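You operate a simulated robot arm through the tools that you are given. There is no shell and no other tool.

The job below is to be done with a simulated robot arm. You get a single attempt, and the scene is never put back.

JOB
Oil the bright plate under the carriage of the small press.
Fine: use the teal brush and the oil box beside the press; slide the carriage in and lock it at N9 before you brush; then free it, draw it out, shut the box and put the brush back. Set down upright: brush. A coat counts when it lies all over at full strength: go over it till it gets no stronger.

Only the result counts: the job must be done as asked and must still hold three seconds after the hand-in. Knocking over, shifting, dropping, spilling or breaking anything else fails it.

ROBOT AND FRAMES
A 7-joint arm with a two-finger gripper, fixed in place. Base frame: the origin is on the floor under the middle of its stand, x ahead of it, y to its left, z up; the work surface is at about z = 0.8. Lengths are in m, angles in degrees, forces in N, time in s.
With the tool pointing down near the work surface it reaches from about 0.34 to 0.72 m from the base axis. Its first joint turns from -66.0 to 66.0 degrees. Payload 2.45 kg.
Tool frame: the origin (TCP) lies between the finger pads and is the grasp point; the fingertips stand 0.026 m ahead of it; z points along the fingers, y is the line along which they close. The gripper opens to 0.096 m; its body begins 0.069 m behind the TCP.
Orientation is told as [roll, pitch, yaw] about the base's x, y, z axes, in that order, counted from this pose: with the fingers straight down and closing along the base's y, the tool's x points along the base's -x, its y along +y and its z along -z.

CONTROLS
- The arm moves only by the tool play_rows. Its argument "moves" is a list of rows, each an object (a shift or turn left out is 0, a gripper value left out holds the last) with "translation": the shift along the base's x, y, z in m, a list of three; "angular": the turn, a rotation vector about the base's x, y, z in degrees, a list of three; "jaw": the closure, from 0 (fully open) to 1 (shut). In form: [{"translation": [dx, dy, dz], "angular": [rx, ry, rz], "jaw": jaw}, ...]. A call has 1 to 20 rows; each row shifts and turns the commanded pose from where the row before left it. Rows are played at 5 a second. More than 0.05 m and 8.6 degrees between two rows, or a gripper value outside its range, and nothing of the call is played. Where a pose cannot be reached the arm comes as near as it can. A force on the tool above 40 N (or 10 N above the force at the start of the call, whichever is more), or a blocked arm, ends the call early, and 0.2 s more pass. The fingers move at their own pace (about 0.05 m/s each) and stop on an object; they squeeze with about 40 N. The grip force told is the motor's: it shows also when the fingers shut on nothing. Time passes only in rows, and 0.2 s behind the last, so rows that do not move let the fingers close. It gives the time, the measured TCP pose, the force on the tool (base axes), the opening and the grip force at its end, in the units of the frame above (readings bear some noise), with the torque about the TCP (base axes, N m) and any sound that the robot's microphone picked up.
- Cameras (640 x 400 px; columns grow to the right, rows downward): "scene" is fixed at [0.17, -0.3957, 1.4274]; the picture's right is [0.75, -0.66, 0.00], its down [-0.35, -0.40, -0.84] and it looks along [0.56, 0.63, -0.53] (base axes); focal length 353 px, centre (320, 200). "wrist" rides on the gripper at [0.082, 0.003, -0.098] in the tool frame; the picture's right is [-0.04, 1.00, 0.00], its down [-0.73, -0.03, -0.68] and it looks along [-0.68, -0.03, 0.73] (tool axes); focal length 256 px, centre (320, 200). There is no depth. A picture from a camera that has moved, and an enlarged one, comes with that camera's place and axes in the base frame and with its lens.
- grab_frame(camera): a new picture of that camera. It takes no simulated time.
- close_up(camera, box): a new picture of the part [left, top, right, bottom] of that camera's present view, enlarged. It takes no simulated time.
- sign_off(): hands the job in; it is judged then, once.

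Places have to be worked out from the pictures, the camera data and where the tool is seen. Open the gripper and draw the arm clear of the work before you hand the job in, unless the task says otherwise.

The tools are called after "Call:" by a JSON object that holds its "op" and its "data". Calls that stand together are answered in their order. play_rows: Moves the arm, as the interface text tells. Its arguments: {"type":"object","properties":{"moves":{"type":"array","items":{"type":"object","properties":{"translation":{"type":"array","items":{"type":"number"}},"angular":{"type":"array","items":{"type":"number"}},"jaw":{"type":"number"}}}}},"required":["moves"]} The other tools are called the same way: grab_frame (camera) takes a picture; close_up (camera, box) takes an enlarged picture of a part of a camera's view; sign_off () hands the job in.

At the start:

```text
clock: 0.0
eef_pos: [0.3861, 0.1504, 1.1537]
tcp_rot: [0.0, 0.1, 0.0]
force: [-0.6, 0.0, -0.6]
ft_torque: [0.0, -0.01, 0.0]
width: 0.0959
grip_force: 0.1
```

scene: 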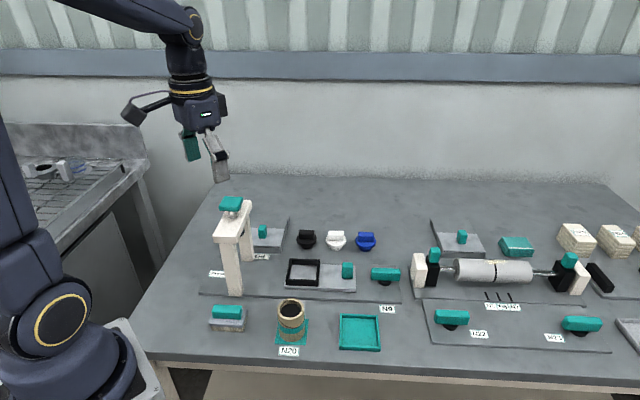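
wrist: 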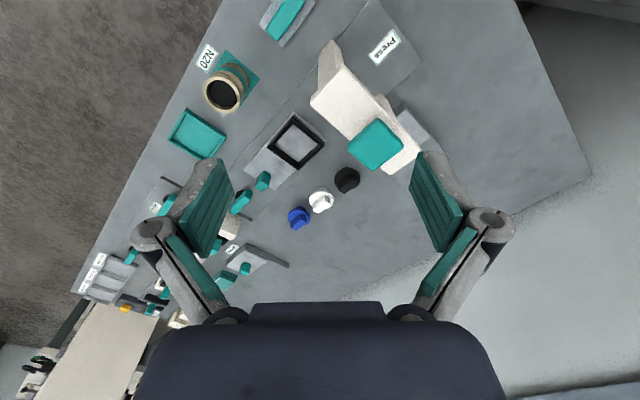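

The overview shows a small press at left with a carriage, an oil box somewhere near, and several teal parts. I'll zoom in on the parts before moving.

Call:
{"op": "close_up", "data": {"camera": "scene", "box": [190, 180, 410, 318]}}

Call:
{"op": "close_up", "data": {"camera": "scene", "box": [190, 270, 410, 400]}}

Call:
{"op": "close_up", "data": {"camera": "scene", "box": [400, 200, 640, 370]}}

Call:
{"op": "close_up", "data": {"camera": "wrist", "box": [140, 0, 460, 200]}}

```text
2.90 times, centred on (300, 249) of scene
camera zoom: at [0.17, -0.3957, 1.4274], right [0.75, -0.66, 0.0], down [-0.35, -0.4, -0.84], along [0.56, 0.63, -0.53], focal length 1022 px, centre (378, 58)
```

zoom: 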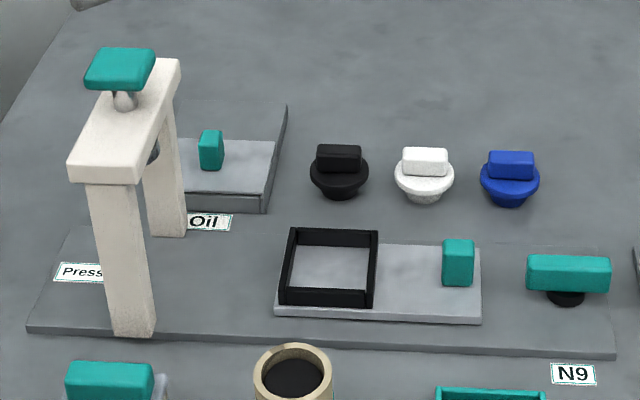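

```text
2.91 times, centred on (300, 335) of scene
camera zoom: at [0.17, -0.3957, 1.4274], right [0.75, -0.66, 0.0], down [-0.35, -0.4, -0.84], along [0.56, 0.63, -0.53], focal length 1026 px, centre (378, -193)
```

zoom: 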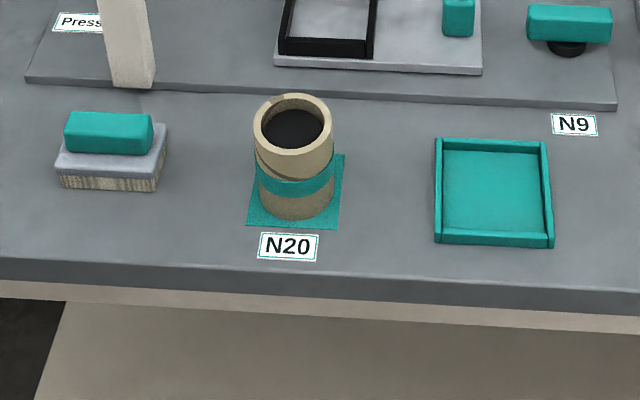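

```text
2.35 times, centred on (520, 285) of scene
camera zoom: at [0.17, -0.3957, 1.4274], right [0.75, -0.66, 0.0], down [-0.35, -0.4, -0.84], along [0.56, 0.63, -0.53], focal length 830 px, centre (-151, 0)
```

zoom: 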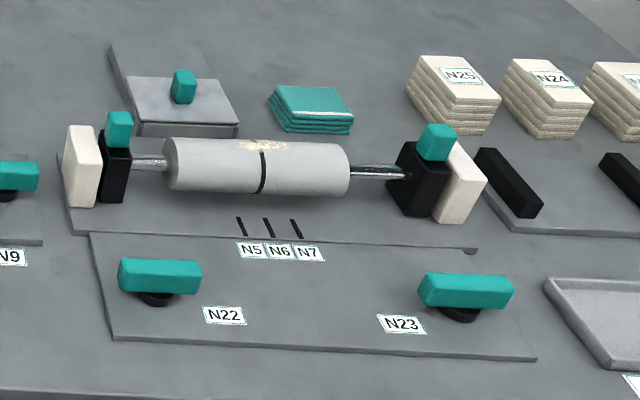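

```text
2.00 times, centred on (300, 100) of wrist
camera zoom: at [0.3045, 0.1535, 1.2499], right [0.04, 1.0, 0.0], down [0.73, -0.03, 0.68], along [0.68, -0.03, -0.73], focal length 512 px, centre (360, 400)
```

zoom: 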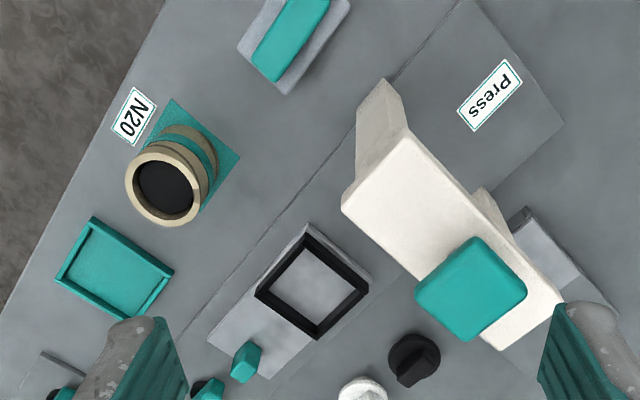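

Rough places so far: carriage frame near (0.56, 0.10), N9 lever near (0.69, -0.04), oil box near (0.56, 0.27), brush near (0.36, 0.12). I'll enlarge more of each view to understand the brush, the lever and the oil box before any contact.

Call:
{"op": "close_up", "data": {"camera": "scene", "box": [235, 205, 315, 265]}}

Call:
{"op": "close_up", "data": {"camera": "scene", "box": [270, 240, 420, 320]}}

Call:
{"op": "close_up", "data": {"camera": "scene", "box": [195, 280, 325, 360]}}

Call:
{"op": "close_up", "data": {"camera": "wrist", "box": [60, 120, 320, 330]}}

```text
6.67 times, centred on (275, 235) of scene
camera zoom: at [0.17, -0.3957, 1.4274], right [0.75, -0.66, 0.0], down [-0.35, -0.4, -0.84], along [0.56, 0.63, -0.53], focal length 2351 px, centre (620, -33)
```

zoom: 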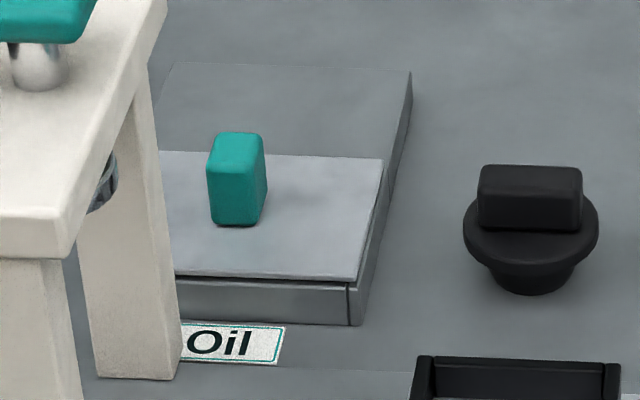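

```text
4.27 times, centred on (345, 280) of scene
camera zoom: at [0.17, -0.3957, 1.4274], right [0.75, -0.66, 0.0], down [-0.35, -0.4, -0.84], along [0.56, 0.63, -0.53], focal length 1505 px, centre (213, -141)
```

zoom: 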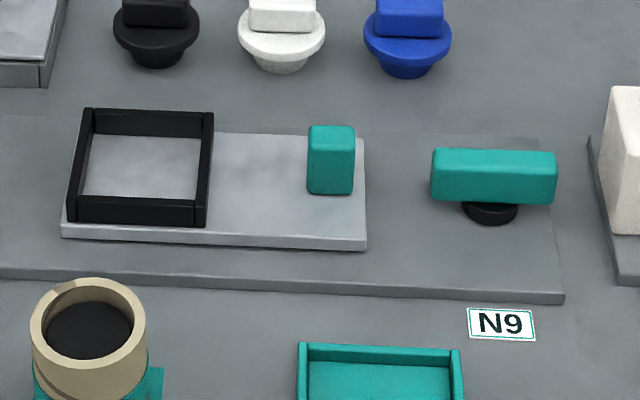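

```text
4.92 times, centred on (260, 320) of scene
camera zoom: at [0.17, -0.3957, 1.4274], right [0.75, -0.66, 0.0], down [-0.35, -0.4, -0.84], along [0.56, 0.63, -0.53], focal length 1736 px, centre (615, -391)
```

zoom: 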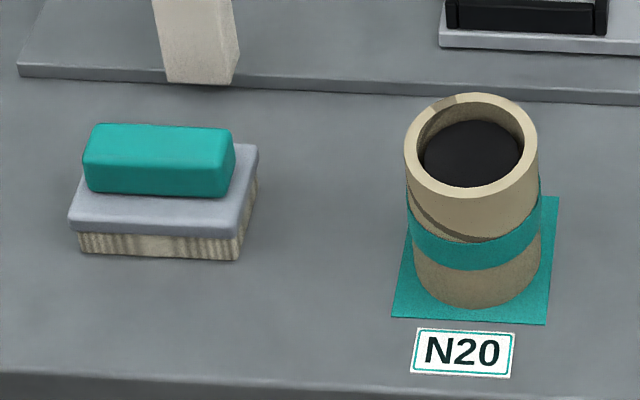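

```text
1.90 times, centred on (190, 225) of wrist
camera zoom: at [0.3045, 0.1535, 1.2499], right [0.04, 1.0, 0.0], down [0.73, -0.03, 0.68], along [0.68, -0.03, -0.73], focal length 488 px, centre (568, 152)
```

zoom: 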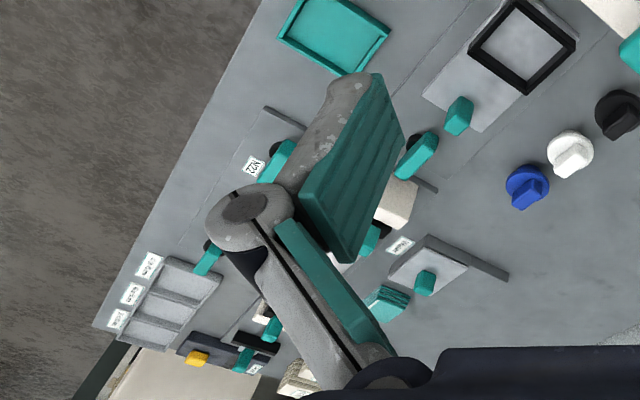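

The oil box looks like a flat body with a pale lid over its front half and a dark flat rear half; the brush is a block with teal handle, grey body and bristles below. I'll move the wrist camera over toward the oil box, high above the press, to see how its lid works.

Call:
{"op": "play_rows", "data": {"moves": [{"translation": [0, 0.04, 0.01]}, {"translation": [0, 0.04, 0.01]}, {"translation": [0, 0.04, 0]}, {"translation": [0, 0.03, 0]}, {"translation": [0, 0, 0]}]}}

Call:
{"op": "grab_frame", "data": {"camera": "wrist"}}

Call:
{"op": "grab_frame", "data": {"camera": "scene"}}

```text
clock: 1.2
eef_pos: [0.3863, 0.3034, 1.1725]
tcp_rot: [0.0, 0.0, 0.0]
force: [0.0, 0.5, -0.3]
ft_torque: [0.02, 0.0, -0.05]
width: 0.0961
grip_force: 0.0
```

```text
taken
camera wrist: at [0.3042, 0.3052, 1.2704], right [0.04, 1.0, 0.0], down [0.73, -0.03, 0.68], along [0.68, -0.03, -0.73], focal length 256 px, centre (320, 200)
```

wrist: 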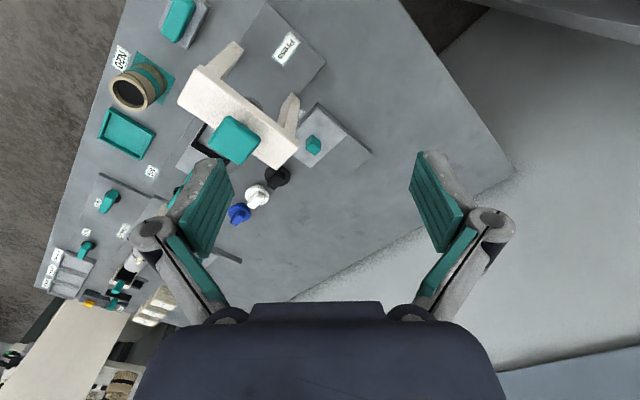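

```text
taken
```

scene: 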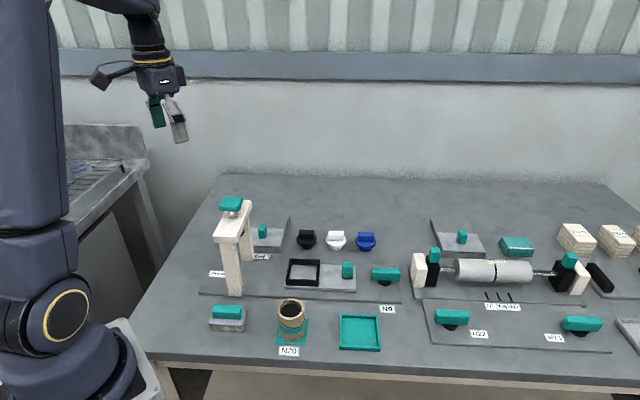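

The lid knob triangulates to about (0.556, 0.277). I'll enlarge the oil box and the press/carriage from this side.

Call:
{"op": "close_up", "data": {"camera": "wrist", "box": [230, 80, 390, 180]}}

Call:
{"op": "close_up", "data": {"camera": "wrist", "box": [80, 0, 300, 140]}}

Call:
{"op": "close_up", "data": {"camera": "wrist", "box": [20, 160, 260, 330]}}

```text
4.00 times, centred on (310, 130) of wrist
camera zoom: at [0.3042, 0.3052, 1.2704], right [0.04, 1.0, 0.0], down [0.73, -0.03, 0.68], along [0.68, -0.03, -0.73], focal length 1024 px, centre (360, 480)
```

zoom: 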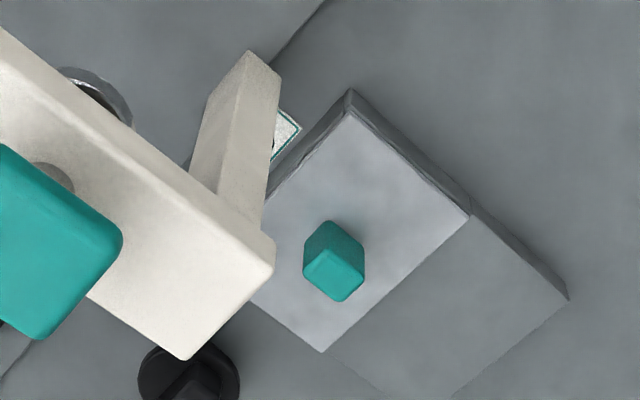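

```text
2.86 times, centred on (190, 70) of wrist
camera zoom: at [0.3042, 0.3052, 1.2704], right [0.04, 1.0, 0.0], down [0.73, -0.03, 0.68], along [0.68, -0.03, -0.73], focal length 731 px, centre (691, 571)
```

zoom: 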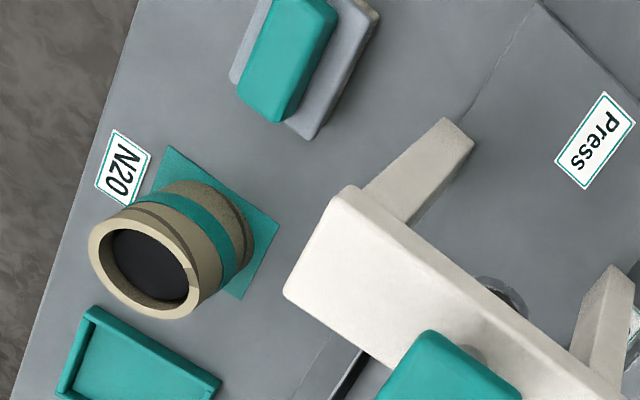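

```text
2.35 times, centred on (140, 245) of wrist
camera zoom: at [0.3042, 0.3052, 1.2704], right [0.04, 1.0, 0.0], down [0.73, -0.03, 0.68], along [0.68, -0.03, -0.73], focal length 602 px, centre (744, 94)
```

zoom: 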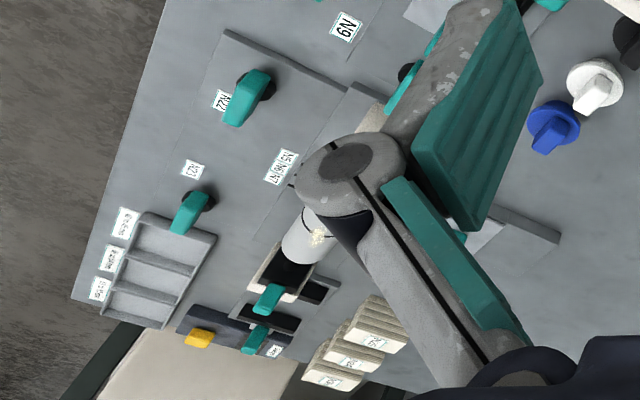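

The lid is a pale slab seated at the front of the box with a flat dark rear deck at its side, which suggests it slides back along the box. Next I'll go over the carriage with the tool yawed so the fingers line up with the track (about 46°), staying high over the press.

Call:
{"op": "play_rows", "data": {"moves": [{"translation": [0.0268, -0.0341, 0], "angular": [0, 0, 5.75]}, {"translation": [0.0268, -0.0341, 0], "angular": [0, 0, 5.75]}, {"translation": [0.0268, -0.0341, 0], "angular": [0, 0, 5.75]}, {"translation": [0.0268, -0.0341, 0], "angular": [0, 0, 5.75]}, {"translation": [0.0268, -0.0341, 0], "angular": [0, 0, 5.75]}, {"translation": [0.0268, -0.0341, -0.02], "angular": [0, 0, 5.75]}, {"translation": [0.0268, -0.0341, -0.03], "angular": [0, 0, 5.75]}, {"translation": [0.0268, -0.0341, -0.03], "angular": [0, 0, 5.75]}, {"translation": [0, 0, 0]}]}}

Call:
{"op": "grab_frame", "data": {"camera": "wrist"}}

Call:
{"op": "grab_frame", "data": {"camera": "scene"}}

```text
refused: row 7 steps farther than a row can; nothing moved
```

```text
taken
camera wrist: at [0.3042, 0.3052, 1.2704], right [0.04, 1.0, 0.0], down [0.73, -0.03, 0.68], along [0.68, -0.03, -0.73], focal length 256 px, centre (320, 200)
```

wrist: 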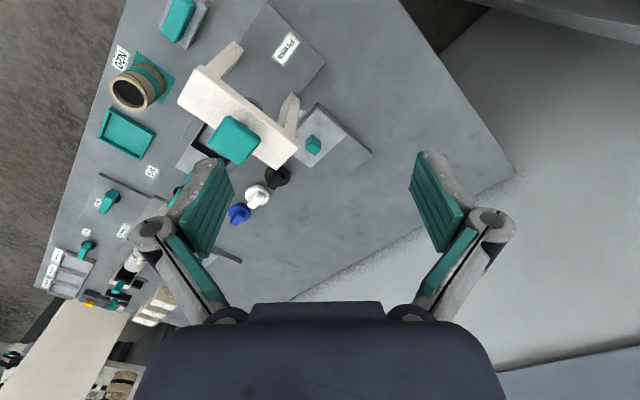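

```text
taken
```

scene: 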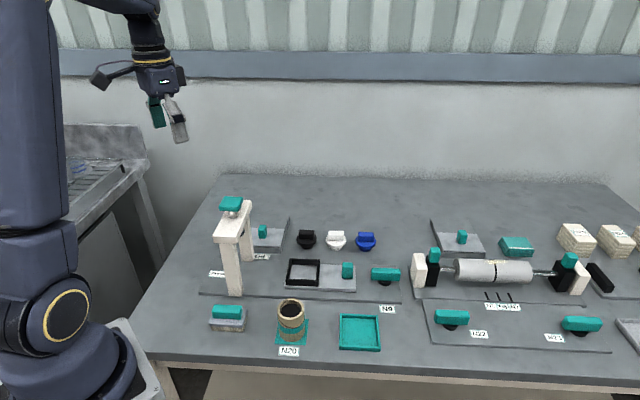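

One row stepped over 0.05 m, so nothing moved. I'll replay the same approach with the descent split off.

Call:
{"op": "play_rows", "data": {"moves": [{"translation": [0.0268, -0.0341, 0], "angular": [0, 0, 5.75]}, {"translation": [0.0268, -0.0341, 0], "angular": [0, 0, 5.75]}, {"translation": [0.0268, -0.0341, 0], "angular": [0, 0, 5.75]}, {"translation": [0.0268, -0.0341, 0], "angular": [0, 0, 5.75]}, {"translation": [0.0268, -0.0341, 0], "angular": [0, 0, 5.75]}, {"translation": [0.0268, -0.0341, 0], "angular": [0, 0, 5.75]}, {"translation": [0.0268, -0.0341, 0], "angular": [0, 0, 5.75]}, {"translation": [0.0268, -0.0341, 0], "angular": [0, 0, 5.75]}, {"translation": [0, 0, -0.04]}, {"translation": [0, 0, -0.04]}, {"translation": [0, 0, 0]}]}}

Call:
{"op": "grab_frame", "data": {"camera": "wrist"}}

Call:
{"op": "grab_frame", "data": {"camera": "scene"}}

```text
clock: 3.6
eef_pos: [0.6007, 0.0288, 1.0893]
tcp_rot: [0.0, 0.0, 46.0]
force: [0.7, 0.2, -0.5]
ft_torque: [-0.01, -0.01, 0.02]
width: 0.0959
grip_force: 0.0
```

```text
taken
camera wrist: at [0.5401, -0.0276, 1.1868], right [-0.69, 0.72, 0.0], down [0.53, 0.51, 0.68], along [0.49, 0.47, -0.73], focal length 256 px, centre (320, 200)
```

wrist: 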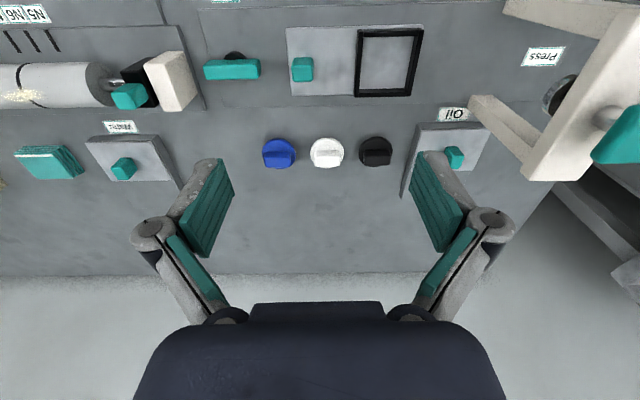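

```text
taken
```

scene: 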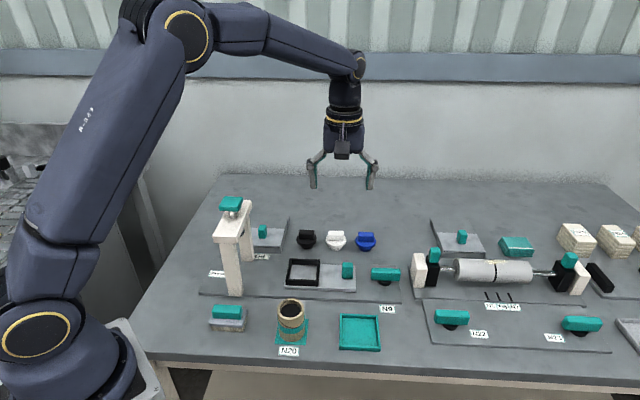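

The view is well aligned with the track now; the carriage handle triangulates to (0.624, 0.021), the N9 lever to (0.686, -0.041), the frame to (0.55, 0.098). I'll enlarge the carriage, lever and oil box here.

Call:
{"op": "close_up", "data": {"camera": "wrist", "box": [190, 0, 440, 130]}}

Call:
{"op": "close_up", "data": {"camera": "wrist", "box": [390, 0, 640, 220]}}

Call:
{"op": "close_up", "data": {"camera": "scene", "box": [300, 130, 400, 200]}}

```text
2.56 times, centred on (315, 65) of wrist
camera zoom: at [0.5401, -0.0276, 1.1868], right [-0.69, 0.72, 0.0], down [0.53, 0.51, 0.68], along [0.49, 0.47, -0.73], focal length 655 px, centre (333, 546)
```

zoom: 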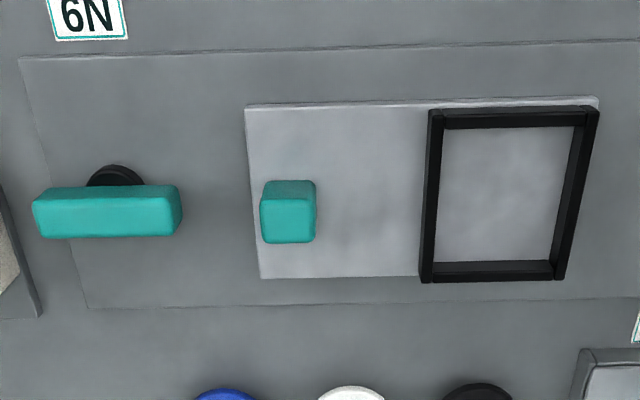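

```text
1.82 times, centred on (515, 110) of wrist
camera zoom: at [0.5401, -0.0276, 1.1868], right [-0.69, 0.72, 0.0], down [0.53, 0.51, 0.68], along [0.49, 0.47, -0.73], focal length 465 px, centre (-34, 364)
```

zoom: 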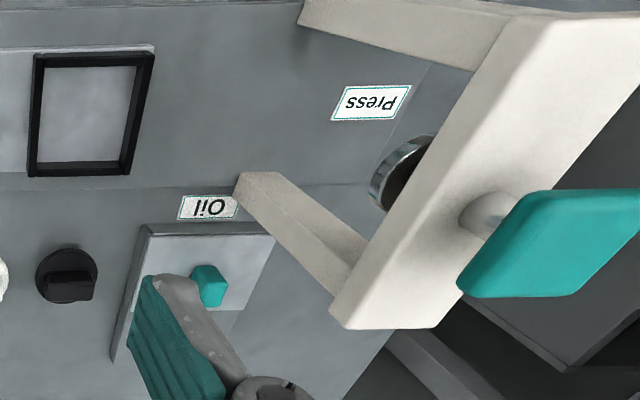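

```text
5.71 times, centred on (350, 165) of scene
camera zoom: at [0.17, -0.3957, 1.4274], right [0.75, -0.66, 0.0], down [-0.35, -0.4, -0.84], along [0.56, 0.63, -0.53], focal length 2016 px, centre (149, 400)
```

zoom: 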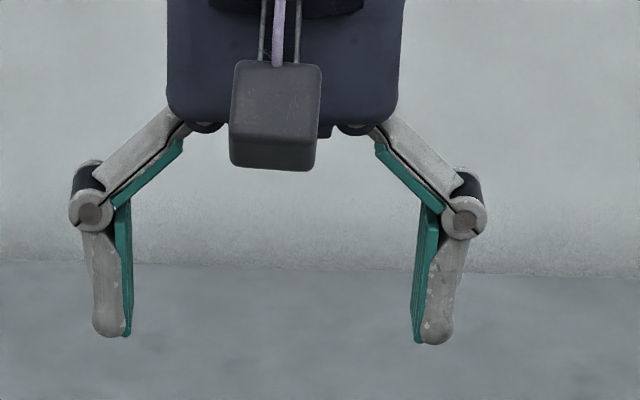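

Edges give a track direction of almost exactly (0.707, -0.707), carriage about 0.166 x 0.08 m, handle near (0.626, 0.022). I'll trim the yaw to 45°, partly close the jaw so the finger clears the N9 lever, and come down to a look pose above the handle.

Call:
{"op": "play_rows", "data": {"moves": [{"translation": [0.0125, -0.0035, -0.04], "angular": [0, 0, -1], "jaw": 0.45}, {"translation": [0.0125, -0.0035, -0.04]}, {"translation": [0, 0, -0.04]}, {"translation": [0, 0, -0.03]}, {"translation": [0, 0, 0]}, {"translation": [0, 0, 0]}]}}

Call:
{"op": "grab_frame", "data": {"camera": "wrist"}}

Call:
{"op": "grab_frame", "data": {"camera": "scene"}}

```text
clock: 5.0
eef_pos: [0.6272, 0.0216, 0.9432]
tcp_rot: [0.0, 0.0, 45.0]
force: [0.9, -0.4, -0.3]
ft_torque: [-0.02, 0.0, 0.01]
width: 0.0529
grip_force: 0.0
```

```text
taken
camera wrist: at [0.5663, -0.0349, 1.0399], right [-0.68, 0.73, 0.0], down [0.54, 0.5, 0.68], along [0.5, 0.46, -0.73], focal length 256 px, centre (320, 200)
```

wrist: 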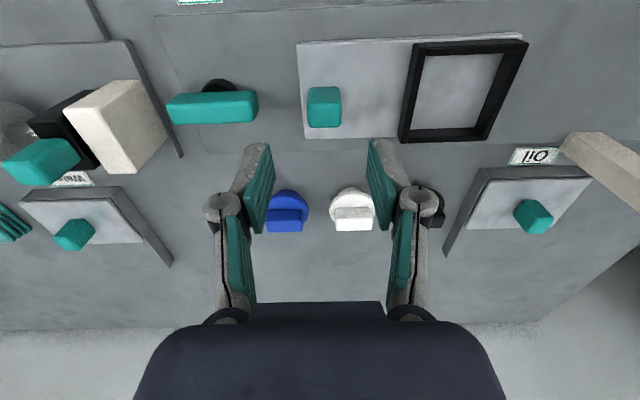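

```text
taken
```

scene: 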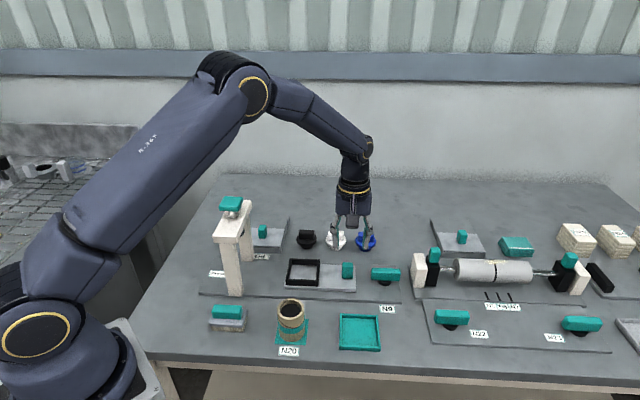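

The handle top sits within 3 mm of directly below the TCP, and the lever end clears the left finger by about 1 cm with a slightly narrower jaw. I'll descend around the handle and grip it.

Call:
{"op": "play_rows", "data": {"moves": [{"translation": [-0.002, 0.002, -0.02], "jaw": 0.52}, {"translation": [0, 0, -0.03]}, {"translation": [0, 0, -0.02]}, {"translation": [0, 0, -0.014]}, {"translation": [0, 0, 0]}]}}

Call:
{"op": "grab_frame", "data": {"camera": "wrist"}}

Call:
{"op": "close_up", "data": {"camera": "scene", "box": [270, 200, 430, 310]}}

```text
clock: 6.2
eef_pos: [0.6246, 0.0226, 0.8596]
tcp_rot: [0.1, 0.0, 44.9]
force: [-0.6, 0.1, -0.8]
ft_torque: [-0.04, 0.0, 0.0]
width: 0.0459
grip_force: 0.0
```

```text
taken
camera wrist: at [0.5641, -0.0329, 0.9562], right [-0.68, 0.73, 0.0], down [0.54, 0.5, 0.68], along [0.5, 0.46, -0.73], focal length 256 px, centre (320, 200)
```

wrist: 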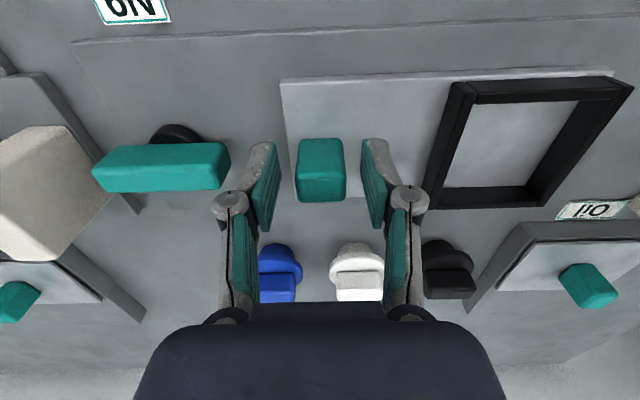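

```text
3.64 times, centred on (350, 255) of scene
camera zoom: at [0.1701, -0.3957, 1.4274], right [0.75, -0.66, 0.0], down [-0.35, -0.4, -0.84], along [0.56, 0.63, -0.53], focal length 1283 px, centre (211, 0)
```

zoom: 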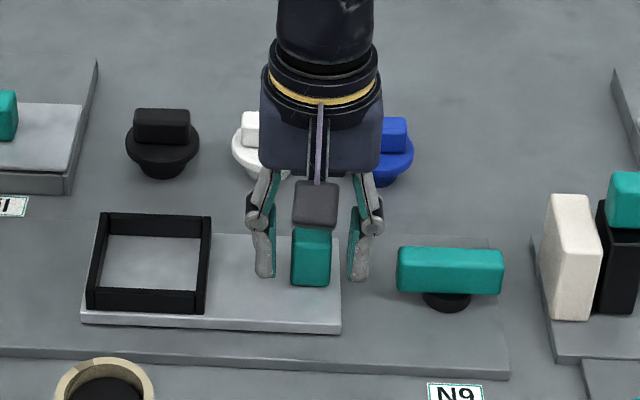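

The handle is centred between the pads at TCP height. I'll close on it and hold a moment.

Call:
{"op": "play_rows", "data": {"moves": [{"jaw": 1}, {"jaw": 1}, {"jaw": 1}, {"jaw": 1}]}}

```text
clock: 7.2
eef_pos: [0.6243, 0.023, 0.859]
tcp_rot: [0.0, 0.1, 45.0]
force: [-1.8, 0.3, -0.5]
ft_torque: [0.02, 0.02, -0.04]
width: 0.0258
grip_force: 44.8
```

Gripped on a 26 mm handle. I'll slide the carriage in toward the press in small steps and watch the forces.

Call:
{"op": "play_rows", "data": {"moves": [{"translation": [-0.0106, 0.0106, 0]}, {"translation": [-0.0106, 0.0106, 0]}, {"translation": [-0.0106, 0.0106, 0]}, {"translation": [-0.0106, 0.0106, 0]}, {"translation": [0, 0, 0]}]}}

Call:
{"op": "grab_frame", "data": {"camera": "scene"}}

Call:
{"op": "grab_frame", "data": {"camera": "wrist"}}

```text
clock: 8.4
eef_pos: [0.5812, 0.0656, 0.8597]
tcp_rot: [0.0, 0.0, 45.0]
force: [-0.7, -1.4, -3.9]
ft_torque: [0.37, -0.32, 0.0]
width: 0.0257
grip_force: 44.8
```

```text
taken
```

scene: 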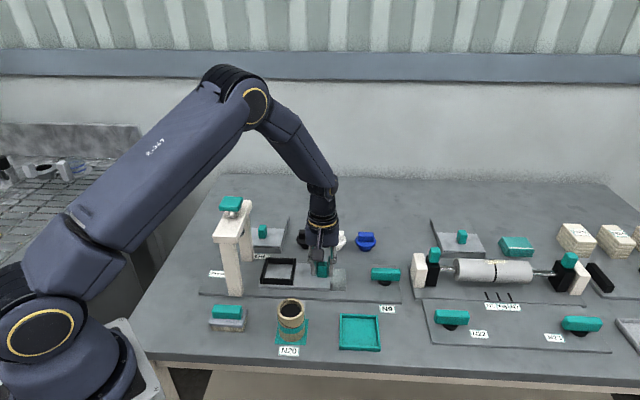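

```text
taken
camera wrist: at [0.5216, 0.0095, 0.9565], right [-0.68, 0.74, 0.0], down [0.54, 0.5, 0.68], along [0.5, 0.46, -0.73], focal length 256 px, centre (320, 200)
```

wrist: 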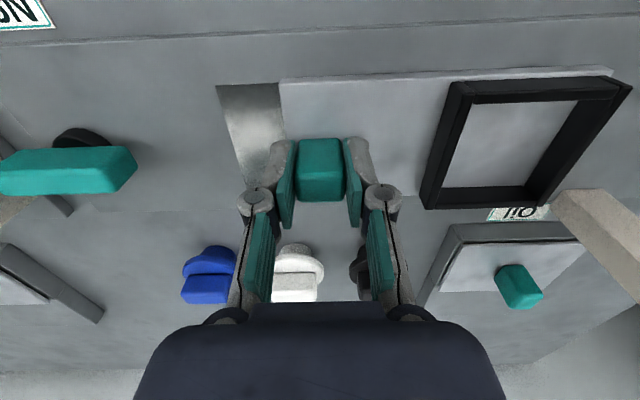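

The carriage slides freely (only a few N) and a bright polished plate is appearing beneath it. I'll continue inward with smaller steps, watching for the stop and clearance to the press.

Call:
{"op": "play_rows", "data": {"moves": [{"translation": [-0.0106, 0.0106, 0]}, {"translation": [-0.0106, 0.0106, 0]}, {"translation": [-0.0106, 0.0106, 0]}, {"translation": [0, 0, 0]}]}}

Call:
{"op": "grab_frame", "data": {"camera": "scene"}}

Call:
{"op": "grab_frame", "data": {"camera": "wrist"}}

```text
clock: 9.4
eef_pos: [0.55, 0.0978, 0.8586]
tcp_rot: [-0.1, -0.1, 45.0]
force: [1.3, 2.5, 13.3]
ft_torque: [-0.66, 0.75, -0.06]
width: 0.0257
grip_force: 45.1
```

```text
taken
```

scene: 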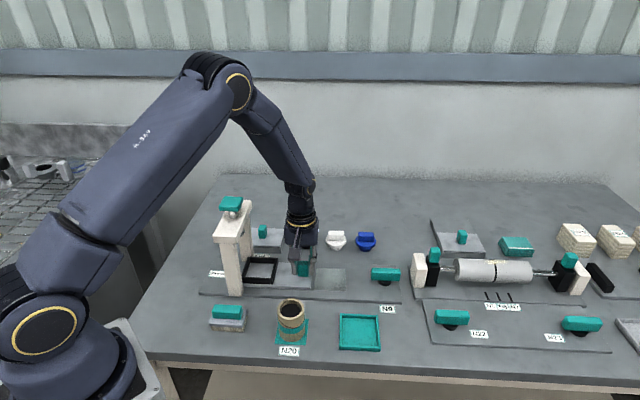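

```text
taken
camera wrist: at [0.4891, 0.0416, 0.9563], right [-0.68, 0.73, 0.0], down [0.54, 0.5, 0.68], along [0.5, 0.46, -0.73], focal length 256 px, centre (320, 200)
```

wrist: 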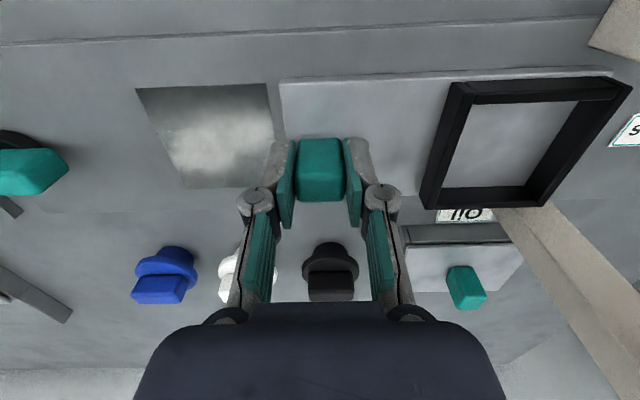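

The bright plate is now fully exposed beside the carriage. The frame is still a few cm short of centre under the press, so I'll continue until it meets its stop.

Call:
{"op": "play_rows", "data": {"moves": [{"translation": [-0.0071, 0.0071, 0.0005]}, {"translation": [-0.0071, 0.0071, 0.0005]}, {"translation": [-0.0071, 0.0071, 0]}, {"translation": [0, 0, 0]}]}}

Call:
{"op": "grab_frame", "data": {"camera": "wrist"}}

Call:
{"op": "close_up", "data": {"camera": "scene", "box": [190, 180, 410, 318]}}

```text
clock: 10.4
eef_pos: [0.5272, 0.1194, 0.8586]
tcp_rot: [0.1, 0.0, 45.0]
force: [10.1, 9.8, -27.0]
ft_torque: [0.36, -0.32, -0.08]
width: 0.0259
grip_force: 44.7
```

```text
taken
camera wrist: at [0.4673, 0.0636, 0.9566], right [-0.68, 0.73, 0.0], down [0.54, 0.5, 0.68], along [0.5, 0.46, -0.73], focal length 256 px, centre (320, 200)
```

wrist: 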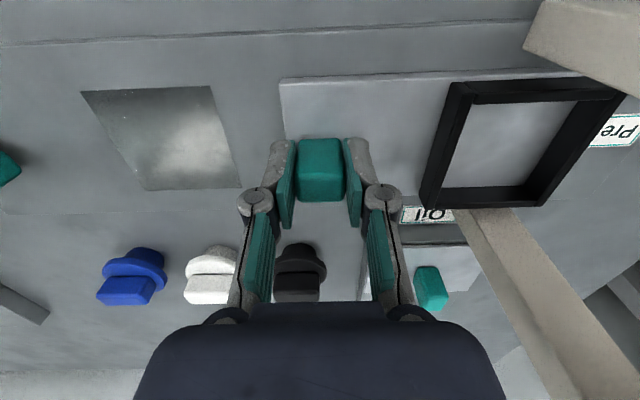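

```text
2.90 times, centred on (300, 249) of scene
camera zoom: at [0.1707, -0.3954, 1.4274], right [0.75, -0.66, 0.0], down [-0.35, -0.4, -0.84], along [0.56, 0.63, -0.54], focal length 1022 px, centre (378, 58)
```

zoom: 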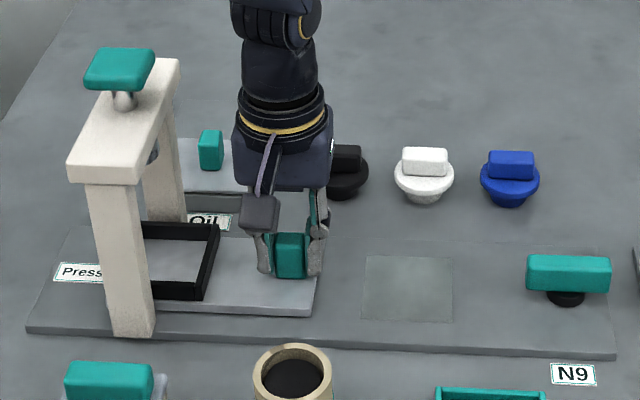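

The carriage isn't at its stop yet; the side forces just come from my tiny height/side error against the guide. I'll correct by about 1 mm and keep sliding.

Call:
{"op": "play_rows", "data": {"moves": [{"translation": [0.0005, 0.0005, -0.001]}, {"translation": [-0.0071, 0.0071, 0]}, {"translation": [-0.0071, 0.0071, 0]}, {"translation": [0, 0, 0]}]}}

Call:
{"op": "close_up", "data": {"camera": "scene", "box": [190, 180, 410, 318]}}

```text
clock: 11.4
eef_pos: [0.5167, 0.1288, 0.8587]
tcp_rot: [-0.4, -0.1, 44.8]
force: [18.0, -16.2, 7.1]
ft_torque: [-1.34, 0.36, 0.38]
width: 0.0259
grip_force: 44.9
```

```text
2.90 times, centred on (300, 249) of scene
camera zoom: at [0.1704, -0.3961, 1.4272], right [0.75, -0.66, 0.0], down [-0.35, -0.4, -0.84], along [0.56, 0.63, -0.53], focal length 1022 px, centre (378, 58)
```

zoom: 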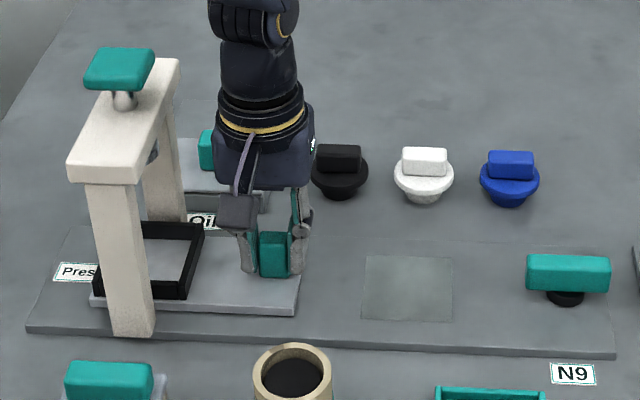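

A 24 N reaction along the track shows the carriage has hit its inner stop after 0.15 m. I'll relax the push, release the handle and lift straight off.

Call:
{"op": "play_rows", "data": {"moves": [{"translation": [0.0022, -0.0022, 0]}, {"translation": [0, 0, 0], "jaw": 0.45}, {"translation": [0, 0, 0], "jaw": 0.45}, {"translation": [0, 0, 0], "jaw": 0.45}, {"translation": [0, 0, 0.02]}, {"translation": [0, 0, 0.04]}, {"translation": [0, 0, 0.04]}]}}

Call:
{"op": "close_up", "data": {"camera": "scene", "box": [190, 180, 410, 318]}}

Call:
{"op": "grab_frame", "data": {"camera": "wrist"}}

```text
clock: 13.0
eef_pos: [0.5174, 0.1321, 0.9588]
tcp_rot: [0.0, 0.0, 45.0]
force: [0.2, 0.1, 0.3]
ft_torque: [-0.01, -0.01, -0.02]
width: 0.0527
grip_force: 0.0
```

```text
2.90 times, centred on (300, 249) of scene
camera zoom: at [0.17, -0.3957, 1.4274], right [0.75, -0.66, 0.0], down [-0.35, -0.4, -0.84], along [0.56, 0.63, -0.53], focal length 1022 px, centre (378, 58)
```

zoom: 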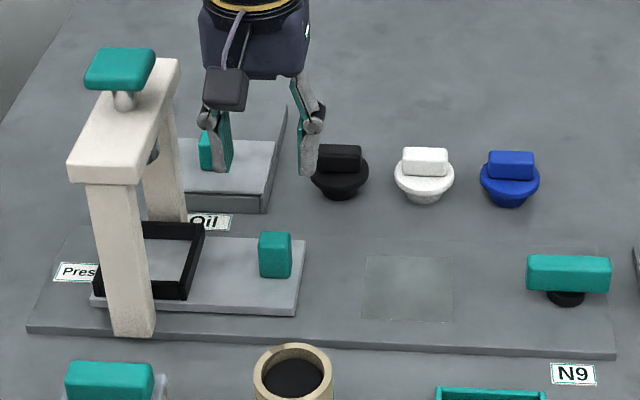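

```text
taken
camera wrist: at [0.4571, 0.0752, 1.0569], right [-0.68, 0.73, 0.0], down [0.54, 0.5, 0.68], along [0.5, 0.46, -0.73], focal length 256 px, centre (320, 200)
```

wrist: 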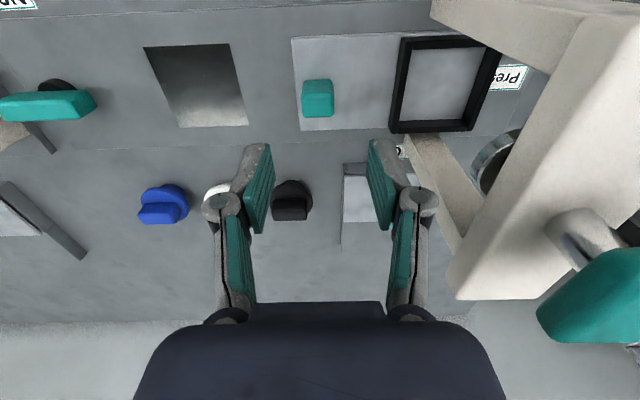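

The carriage rests at its inner stop with the plate exposed. Now I'll move out over the N9 lever and turn the tool to yaw -45° so the fingers straddle the narrow width of its bar.

Call:
{"op": "play_rows", "data": {"moves": [{"translation": [0.0284, -0.0288, 0.01]}, {"translation": [0.0284, -0.0288, 0.01]}, {"translation": [0.0284, -0.0288, 0], "angular": [0, 0, -8.2]}, {"translation": [0.0284, -0.0288, 0], "angular": [0, 0, -8.2]}, {"translation": [0.0284, -0.0288, 0], "angular": [0, 0, -8.2]}, {"translation": [0.0284, -0.0288, 0], "angular": [0, 0, -8.2]}, {"angular": [0, 0, -8.2]}, {"angular": [0, 0, -8.2]}, {"angular": [0, 0, -8.2]}, {"angular": [0, 0, -8.2]}, {"angular": [0, 0, -8.2]}, {"angular": [0, 0, -8.2]}, {"angular": [0, 0, -8.0]}, {"translation": [0, 0, 0]}]}}

Call:
{"op": "grab_frame", "data": {"camera": "wrist"}}

Call:
{"op": "close_up", "data": {"camera": "scene", "box": [310, 180, 470, 320]}}

```text
clock: 16.0
eef_pos: [0.6874, -0.042, 0.978]
tcp_rot: [-0.1, 0.0, -45.2]
force: [1.2, -0.2, -0.3]
ft_torque: [0.02, 0.01, 0.0]
width: 0.0528
grip_force: 0.0
```

```text
taken
camera wrist: at [0.6319, 0.0178, 1.0757], right [0.74, 0.68, 0.0], down [0.5, -0.54, 0.68], along [0.46, -0.5, -0.73], focal length 256 px, centre (320, 200)
```

wrist: 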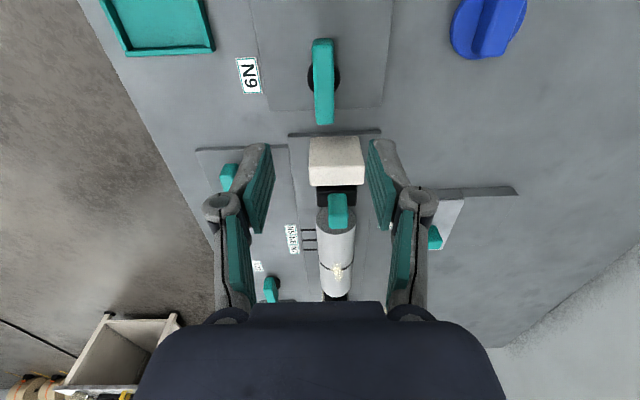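

```text
2.86 times, centred on (390, 250) of scene
camera zoom: at [0.1701, -0.3957, 1.4274], right [0.75, -0.66, 0.0], down [-0.35, -0.4, -0.84], along [0.56, 0.63, -0.53], focal length 1008 px, centre (120, 57)
```

zoom: 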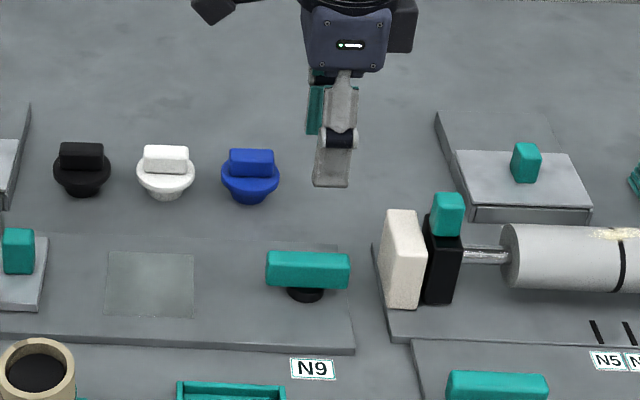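

The lever bar lies straight along the track below the gripper. I'll enlarge it to fix the pivot and bar centre.

Call:
{"op": "close_up", "data": {"camera": "wrist", "box": [230, 0, 410, 140]}}

Call:
{"op": "close_up", "data": {"camera": "scene", "box": [360, 250, 420, 300]}}

```text
2.86 times, centred on (320, 70) of wrist
camera zoom: at [0.6319, 0.0178, 1.0757], right [0.74, 0.68, 0.0], down [0.5, -0.54, 0.68], along [0.46, -0.5, -0.73], focal length 731 px, centre (320, 571)
```

zoom: 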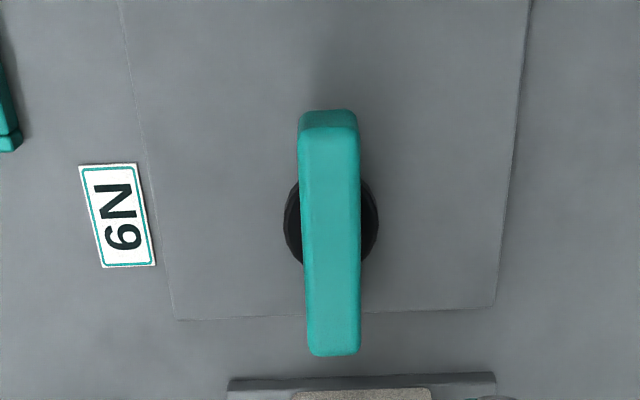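

```text
8.00 times, centred on (390, 275) of scene
camera zoom: at [0.1701, -0.3957, 1.4274], right [0.75, -0.66, 0.0], down [-0.35, -0.4, -0.84], along [0.56, 0.63, -0.53], focal length 2822 px, centre (-240, -400)
```

zoom: 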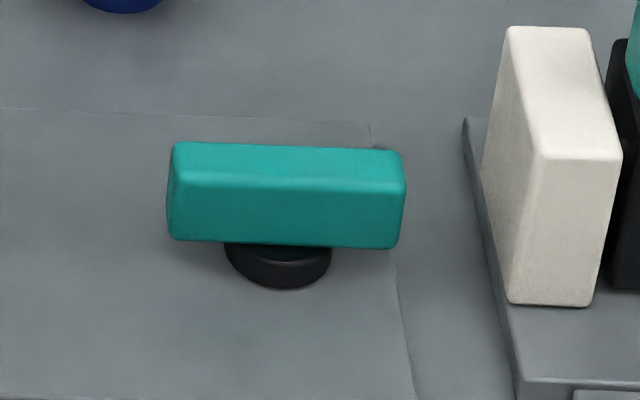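

The bar centre coincides with its pivot at about (0.688, -0.039), 17 mm wide and aligned with the tool. I'll descend over it and close.

Call:
{"op": "play_rows", "data": {"moves": [{"translation": [0.001, 0.0033, -0.03]}, {"translation": [0, 0, -0.04]}, {"translation": [0, 0, -0.03]}, {"translation": [0, 0, -0.021]}, {"translation": [0, 0, 0]}, {"jaw": 1}, {"jaw": 1}, {"jaw": 1}, {"jaw": 1}]}}

Call:
{"op": "grab_frame", "data": {"camera": "wrist"}}

Call:
{"op": "close_up", "data": {"camera": "scene", "box": [340, 220, 440, 310]}}

```text
clock: 18.0
eef_pos: [0.6888, -0.0378, 0.8576]
tcp_rot: [0.0, 0.0, -45.0]
force: [2.8, 1.4, -3.7]
ft_torque: [-0.03, -0.23, 0.01]
width: 0.018
grip_force: 43.9
```

```text
taken
camera wrist: at [0.6326, 0.0217, 0.9542], right [0.73, 0.68, 0.0], down [0.5, -0.54, 0.68], along [0.46, -0.5, -0.73], focal length 256 px, centre (320, 200)
```

wrist: 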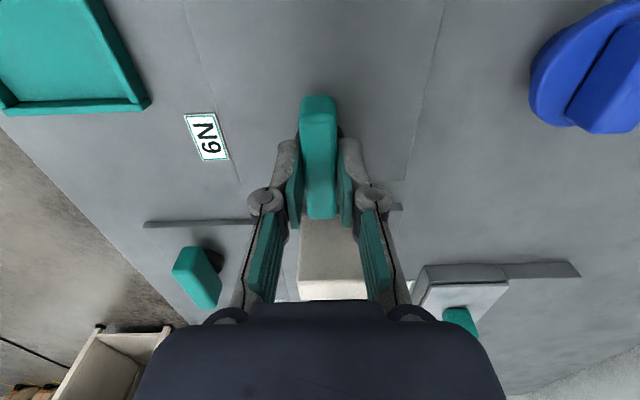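

```text
4.44 times, centred on (390, 265) of scene
camera zoom: at [0.1702, -0.3957, 1.4274], right [0.75, -0.66, 0.0], down [-0.35, -0.4, -0.84], along [0.56, 0.63, -0.53], focal length 1568 px, centre (9, -89)
```

zoom: 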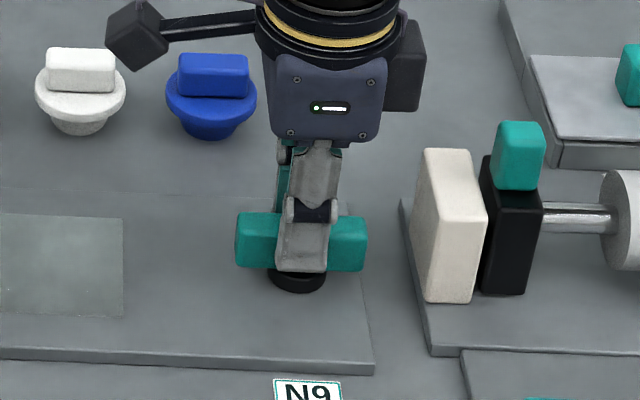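

The bar is held (18 mm). I'll try turning it counter-clockwise a little and read the torque.

Call:
{"op": "play_rows", "data": {"moves": [{"angular": [0, 0, 5]}, {"angular": [0, 0, 5]}, {"angular": [0, 0, 5]}, {"angular": [0, 0, 0]}]}}

Call:
{"op": "close_up", "data": {"camera": "scene", "box": [340, 220, 440, 310]}}

```text
clock: 19.0
eef_pos: [0.6876, -0.0381, 0.8563]
tcp_rot: [-0.1, 0.0, -29.8]
force: [2.5, 2.3, -6.6]
ft_torque: [-0.46, -0.97, 0.07]
width: 0.0176
grip_force: 43.3
```

```text
4.44 times, centred on (390, 265) of scene
camera zoom: at [0.1702, -0.3957, 1.4274], right [0.75, -0.66, 0.0], down [-0.35, -0.4, -0.84], along [0.56, 0.63, -0.53], focal length 1568 px, centre (9, -89)
```

zoom: 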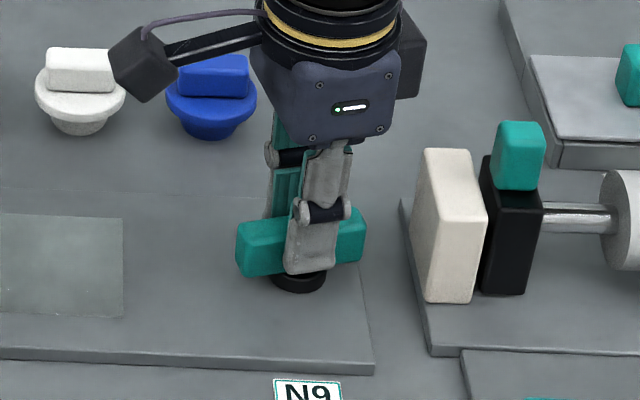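

The lever turned freely with almost no torque about z. I'll continue the turn in the same direction, watching torque and listening for a stop or click.

Call:
{"op": "play_rows", "data": {"moves": [{"angular": [0, 0, 7.5]}, {"angular": [0, 0, 7.5]}, {"angular": [0, 0, 7.5]}, {"angular": [0, 0, 7.5]}, {"angular": [0, 0, 0]}]}}

Call:
{"op": "close_up", "data": {"camera": "scene", "box": [340, 220, 440, 310]}}

```text
clock: 20.2
eef_pos: [0.6886, -0.0387, 0.8565]
tcp_rot: [0.1, 0.0, 0.2]
force: [1.2, 1.0, -8.2]
ft_torque: [0.05, -0.84, 0.03]
width: 0.0179
grip_force: 43.5
```

```text
4.44 times, centred on (390, 265) of scene
camera zoom: at [0.1702, -0.3957, 1.4274], right [0.75, -0.66, 0.0], down [-0.35, -0.4, -0.84], along [0.56, 0.63, -0.53], focal length 1568 px, centre (9, -89)
```

zoom: 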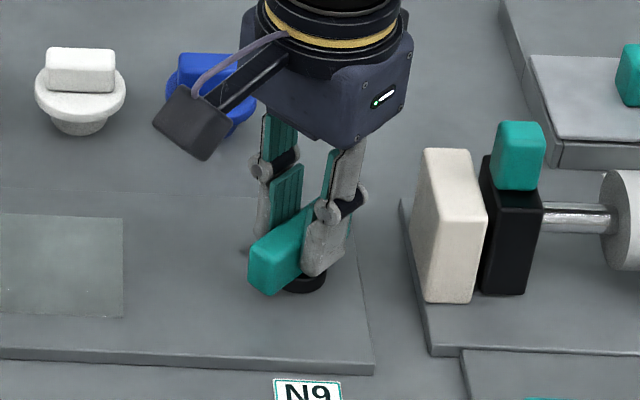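

It has turned 45° with no stop. I'll keep going toward 90°.

Call:
{"op": "play_rows", "data": {"moves": [{"angular": [0, 0, 7.5]}, {"angular": [0, 0, 7.5]}, {"angular": [0, 0, 7.5]}, {"angular": [0, 0, 7.5]}, {"angular": [0, 0, 7.5]}, {"angular": [0, 0, 0]}]}}

Call:
{"op": "close_up", "data": {"camera": "scene", "box": [340, 220, 440, 310]}}

```text
clock: 21.6
eef_pos: [0.6877, -0.0397, 0.8563]
tcp_rot: [0.0, 0.0, 37.6]
force: [5.6, -6.3, -18.8]
ft_torque: [0.5, -0.92, 0.04]
width: 0.018
grip_force: 42.9
```

```text
4.44 times, centred on (390, 265) of scene
camera zoom: at [0.1706, -0.3959, 1.4273], right [0.75, -0.66, 0.0], down [-0.35, -0.4, -0.84], along [0.56, 0.63, -0.53], focal length 1568 px, centre (9, -89)
```

zoom: 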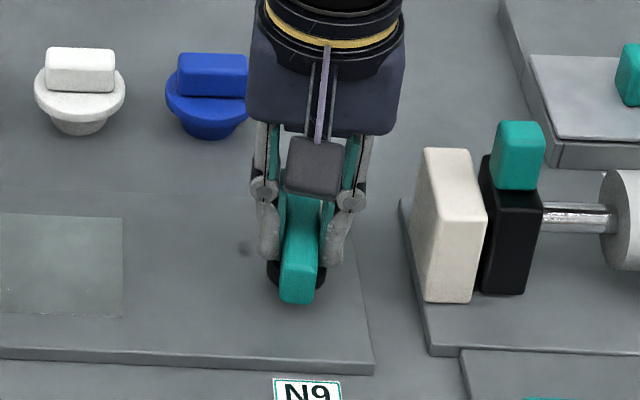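

At about 83° of turn; a little vertical strain is building, so I'll ease down 0.5 mm and turn on past 90° to find the stop.

Call:
{"op": "play_rows", "data": {"moves": [{"translation": [0.0003, -0.0003, -0.0005], "angular": [0, 0, 4]}, {"angular": [0, 0, 4]}, {"angular": [0, 0, 0]}]}}

Call:
{"op": "grab_frame", "data": {"camera": "scene"}}

```text
clock: 22.4
eef_pos: [0.6877, -0.0395, 0.8579]
tcp_rot: [0.0, 0.1, 45.4]
force: [3.0, -10.1, -12.3]
ft_torque: [-0.06, -0.14, -0.97]
width: 0.0178
grip_force: 43.3
```

```text
taken
```

scene: 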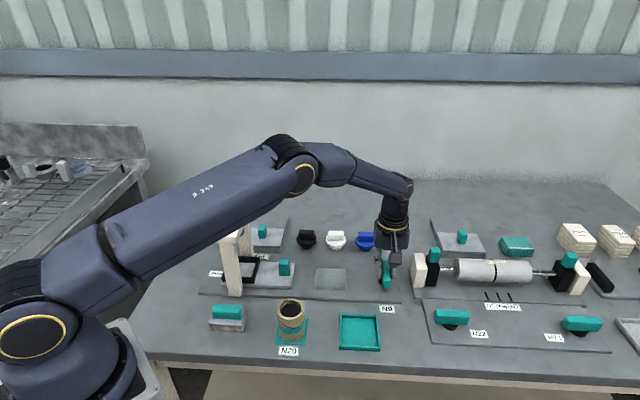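

The z-torque rose to about -1 N·m at 90°, so the lever is at its end stop across the track. I'll ease the strain, open and lift off.

Call:
{"op": "play_rows", "data": {"moves": [{"angular": [0, 0, -0.4]}, {"jaw": 0.5}, {"jaw": 0.5}, {"jaw": 0.5}, {"translation": [0, 0, 0.02]}, {"translation": [0, 0, 0.04]}, {"translation": [0, 0, 0.04]}]}}

Call:
{"op": "grab_frame", "data": {"camera": "wrist"}}

Call:
{"op": "close_up", "data": {"camera": "scene", "box": [260, 220, 440, 320]}}

```text
clock: 24.0
eef_pos: [0.6871, -0.0373, 0.9574]
tcp_rot: [0.0, 0.1, 45.1]
force: [-0.1, 0.6, 0.1]
ft_torque: [0.01, -0.03, 0.01]
width: 0.0481
grip_force: 0.1
```

```text
taken
camera wrist: at [0.6273, -0.0943, 1.0553], right [-0.68, 0.73, 0.0], down [0.54, 0.5, 0.68], along [0.5, 0.46, -0.73], focal length 256 px, centre (320, 200)
```

wrist: 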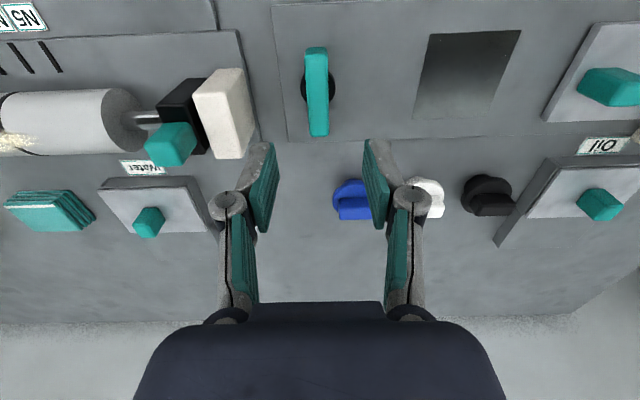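

```text
3.56 times, centred on (350, 270) of scene
camera zoom: at [0.17, -0.3957, 1.4274], right [0.75, -0.66, 0.0], down [-0.35, -0.4, -0.84], along [0.56, 0.63, -0.53], focal length 1254 px, centre (213, -49)
```

zoom: 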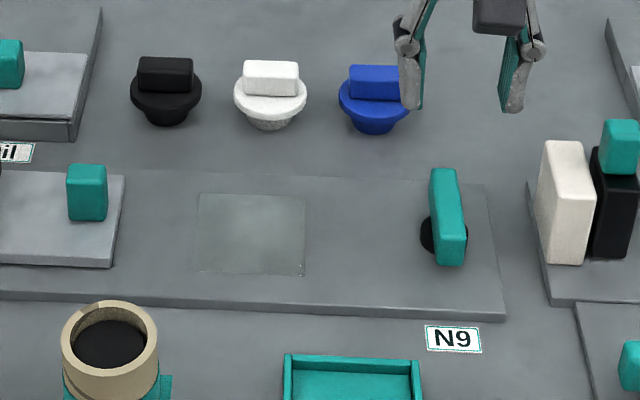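

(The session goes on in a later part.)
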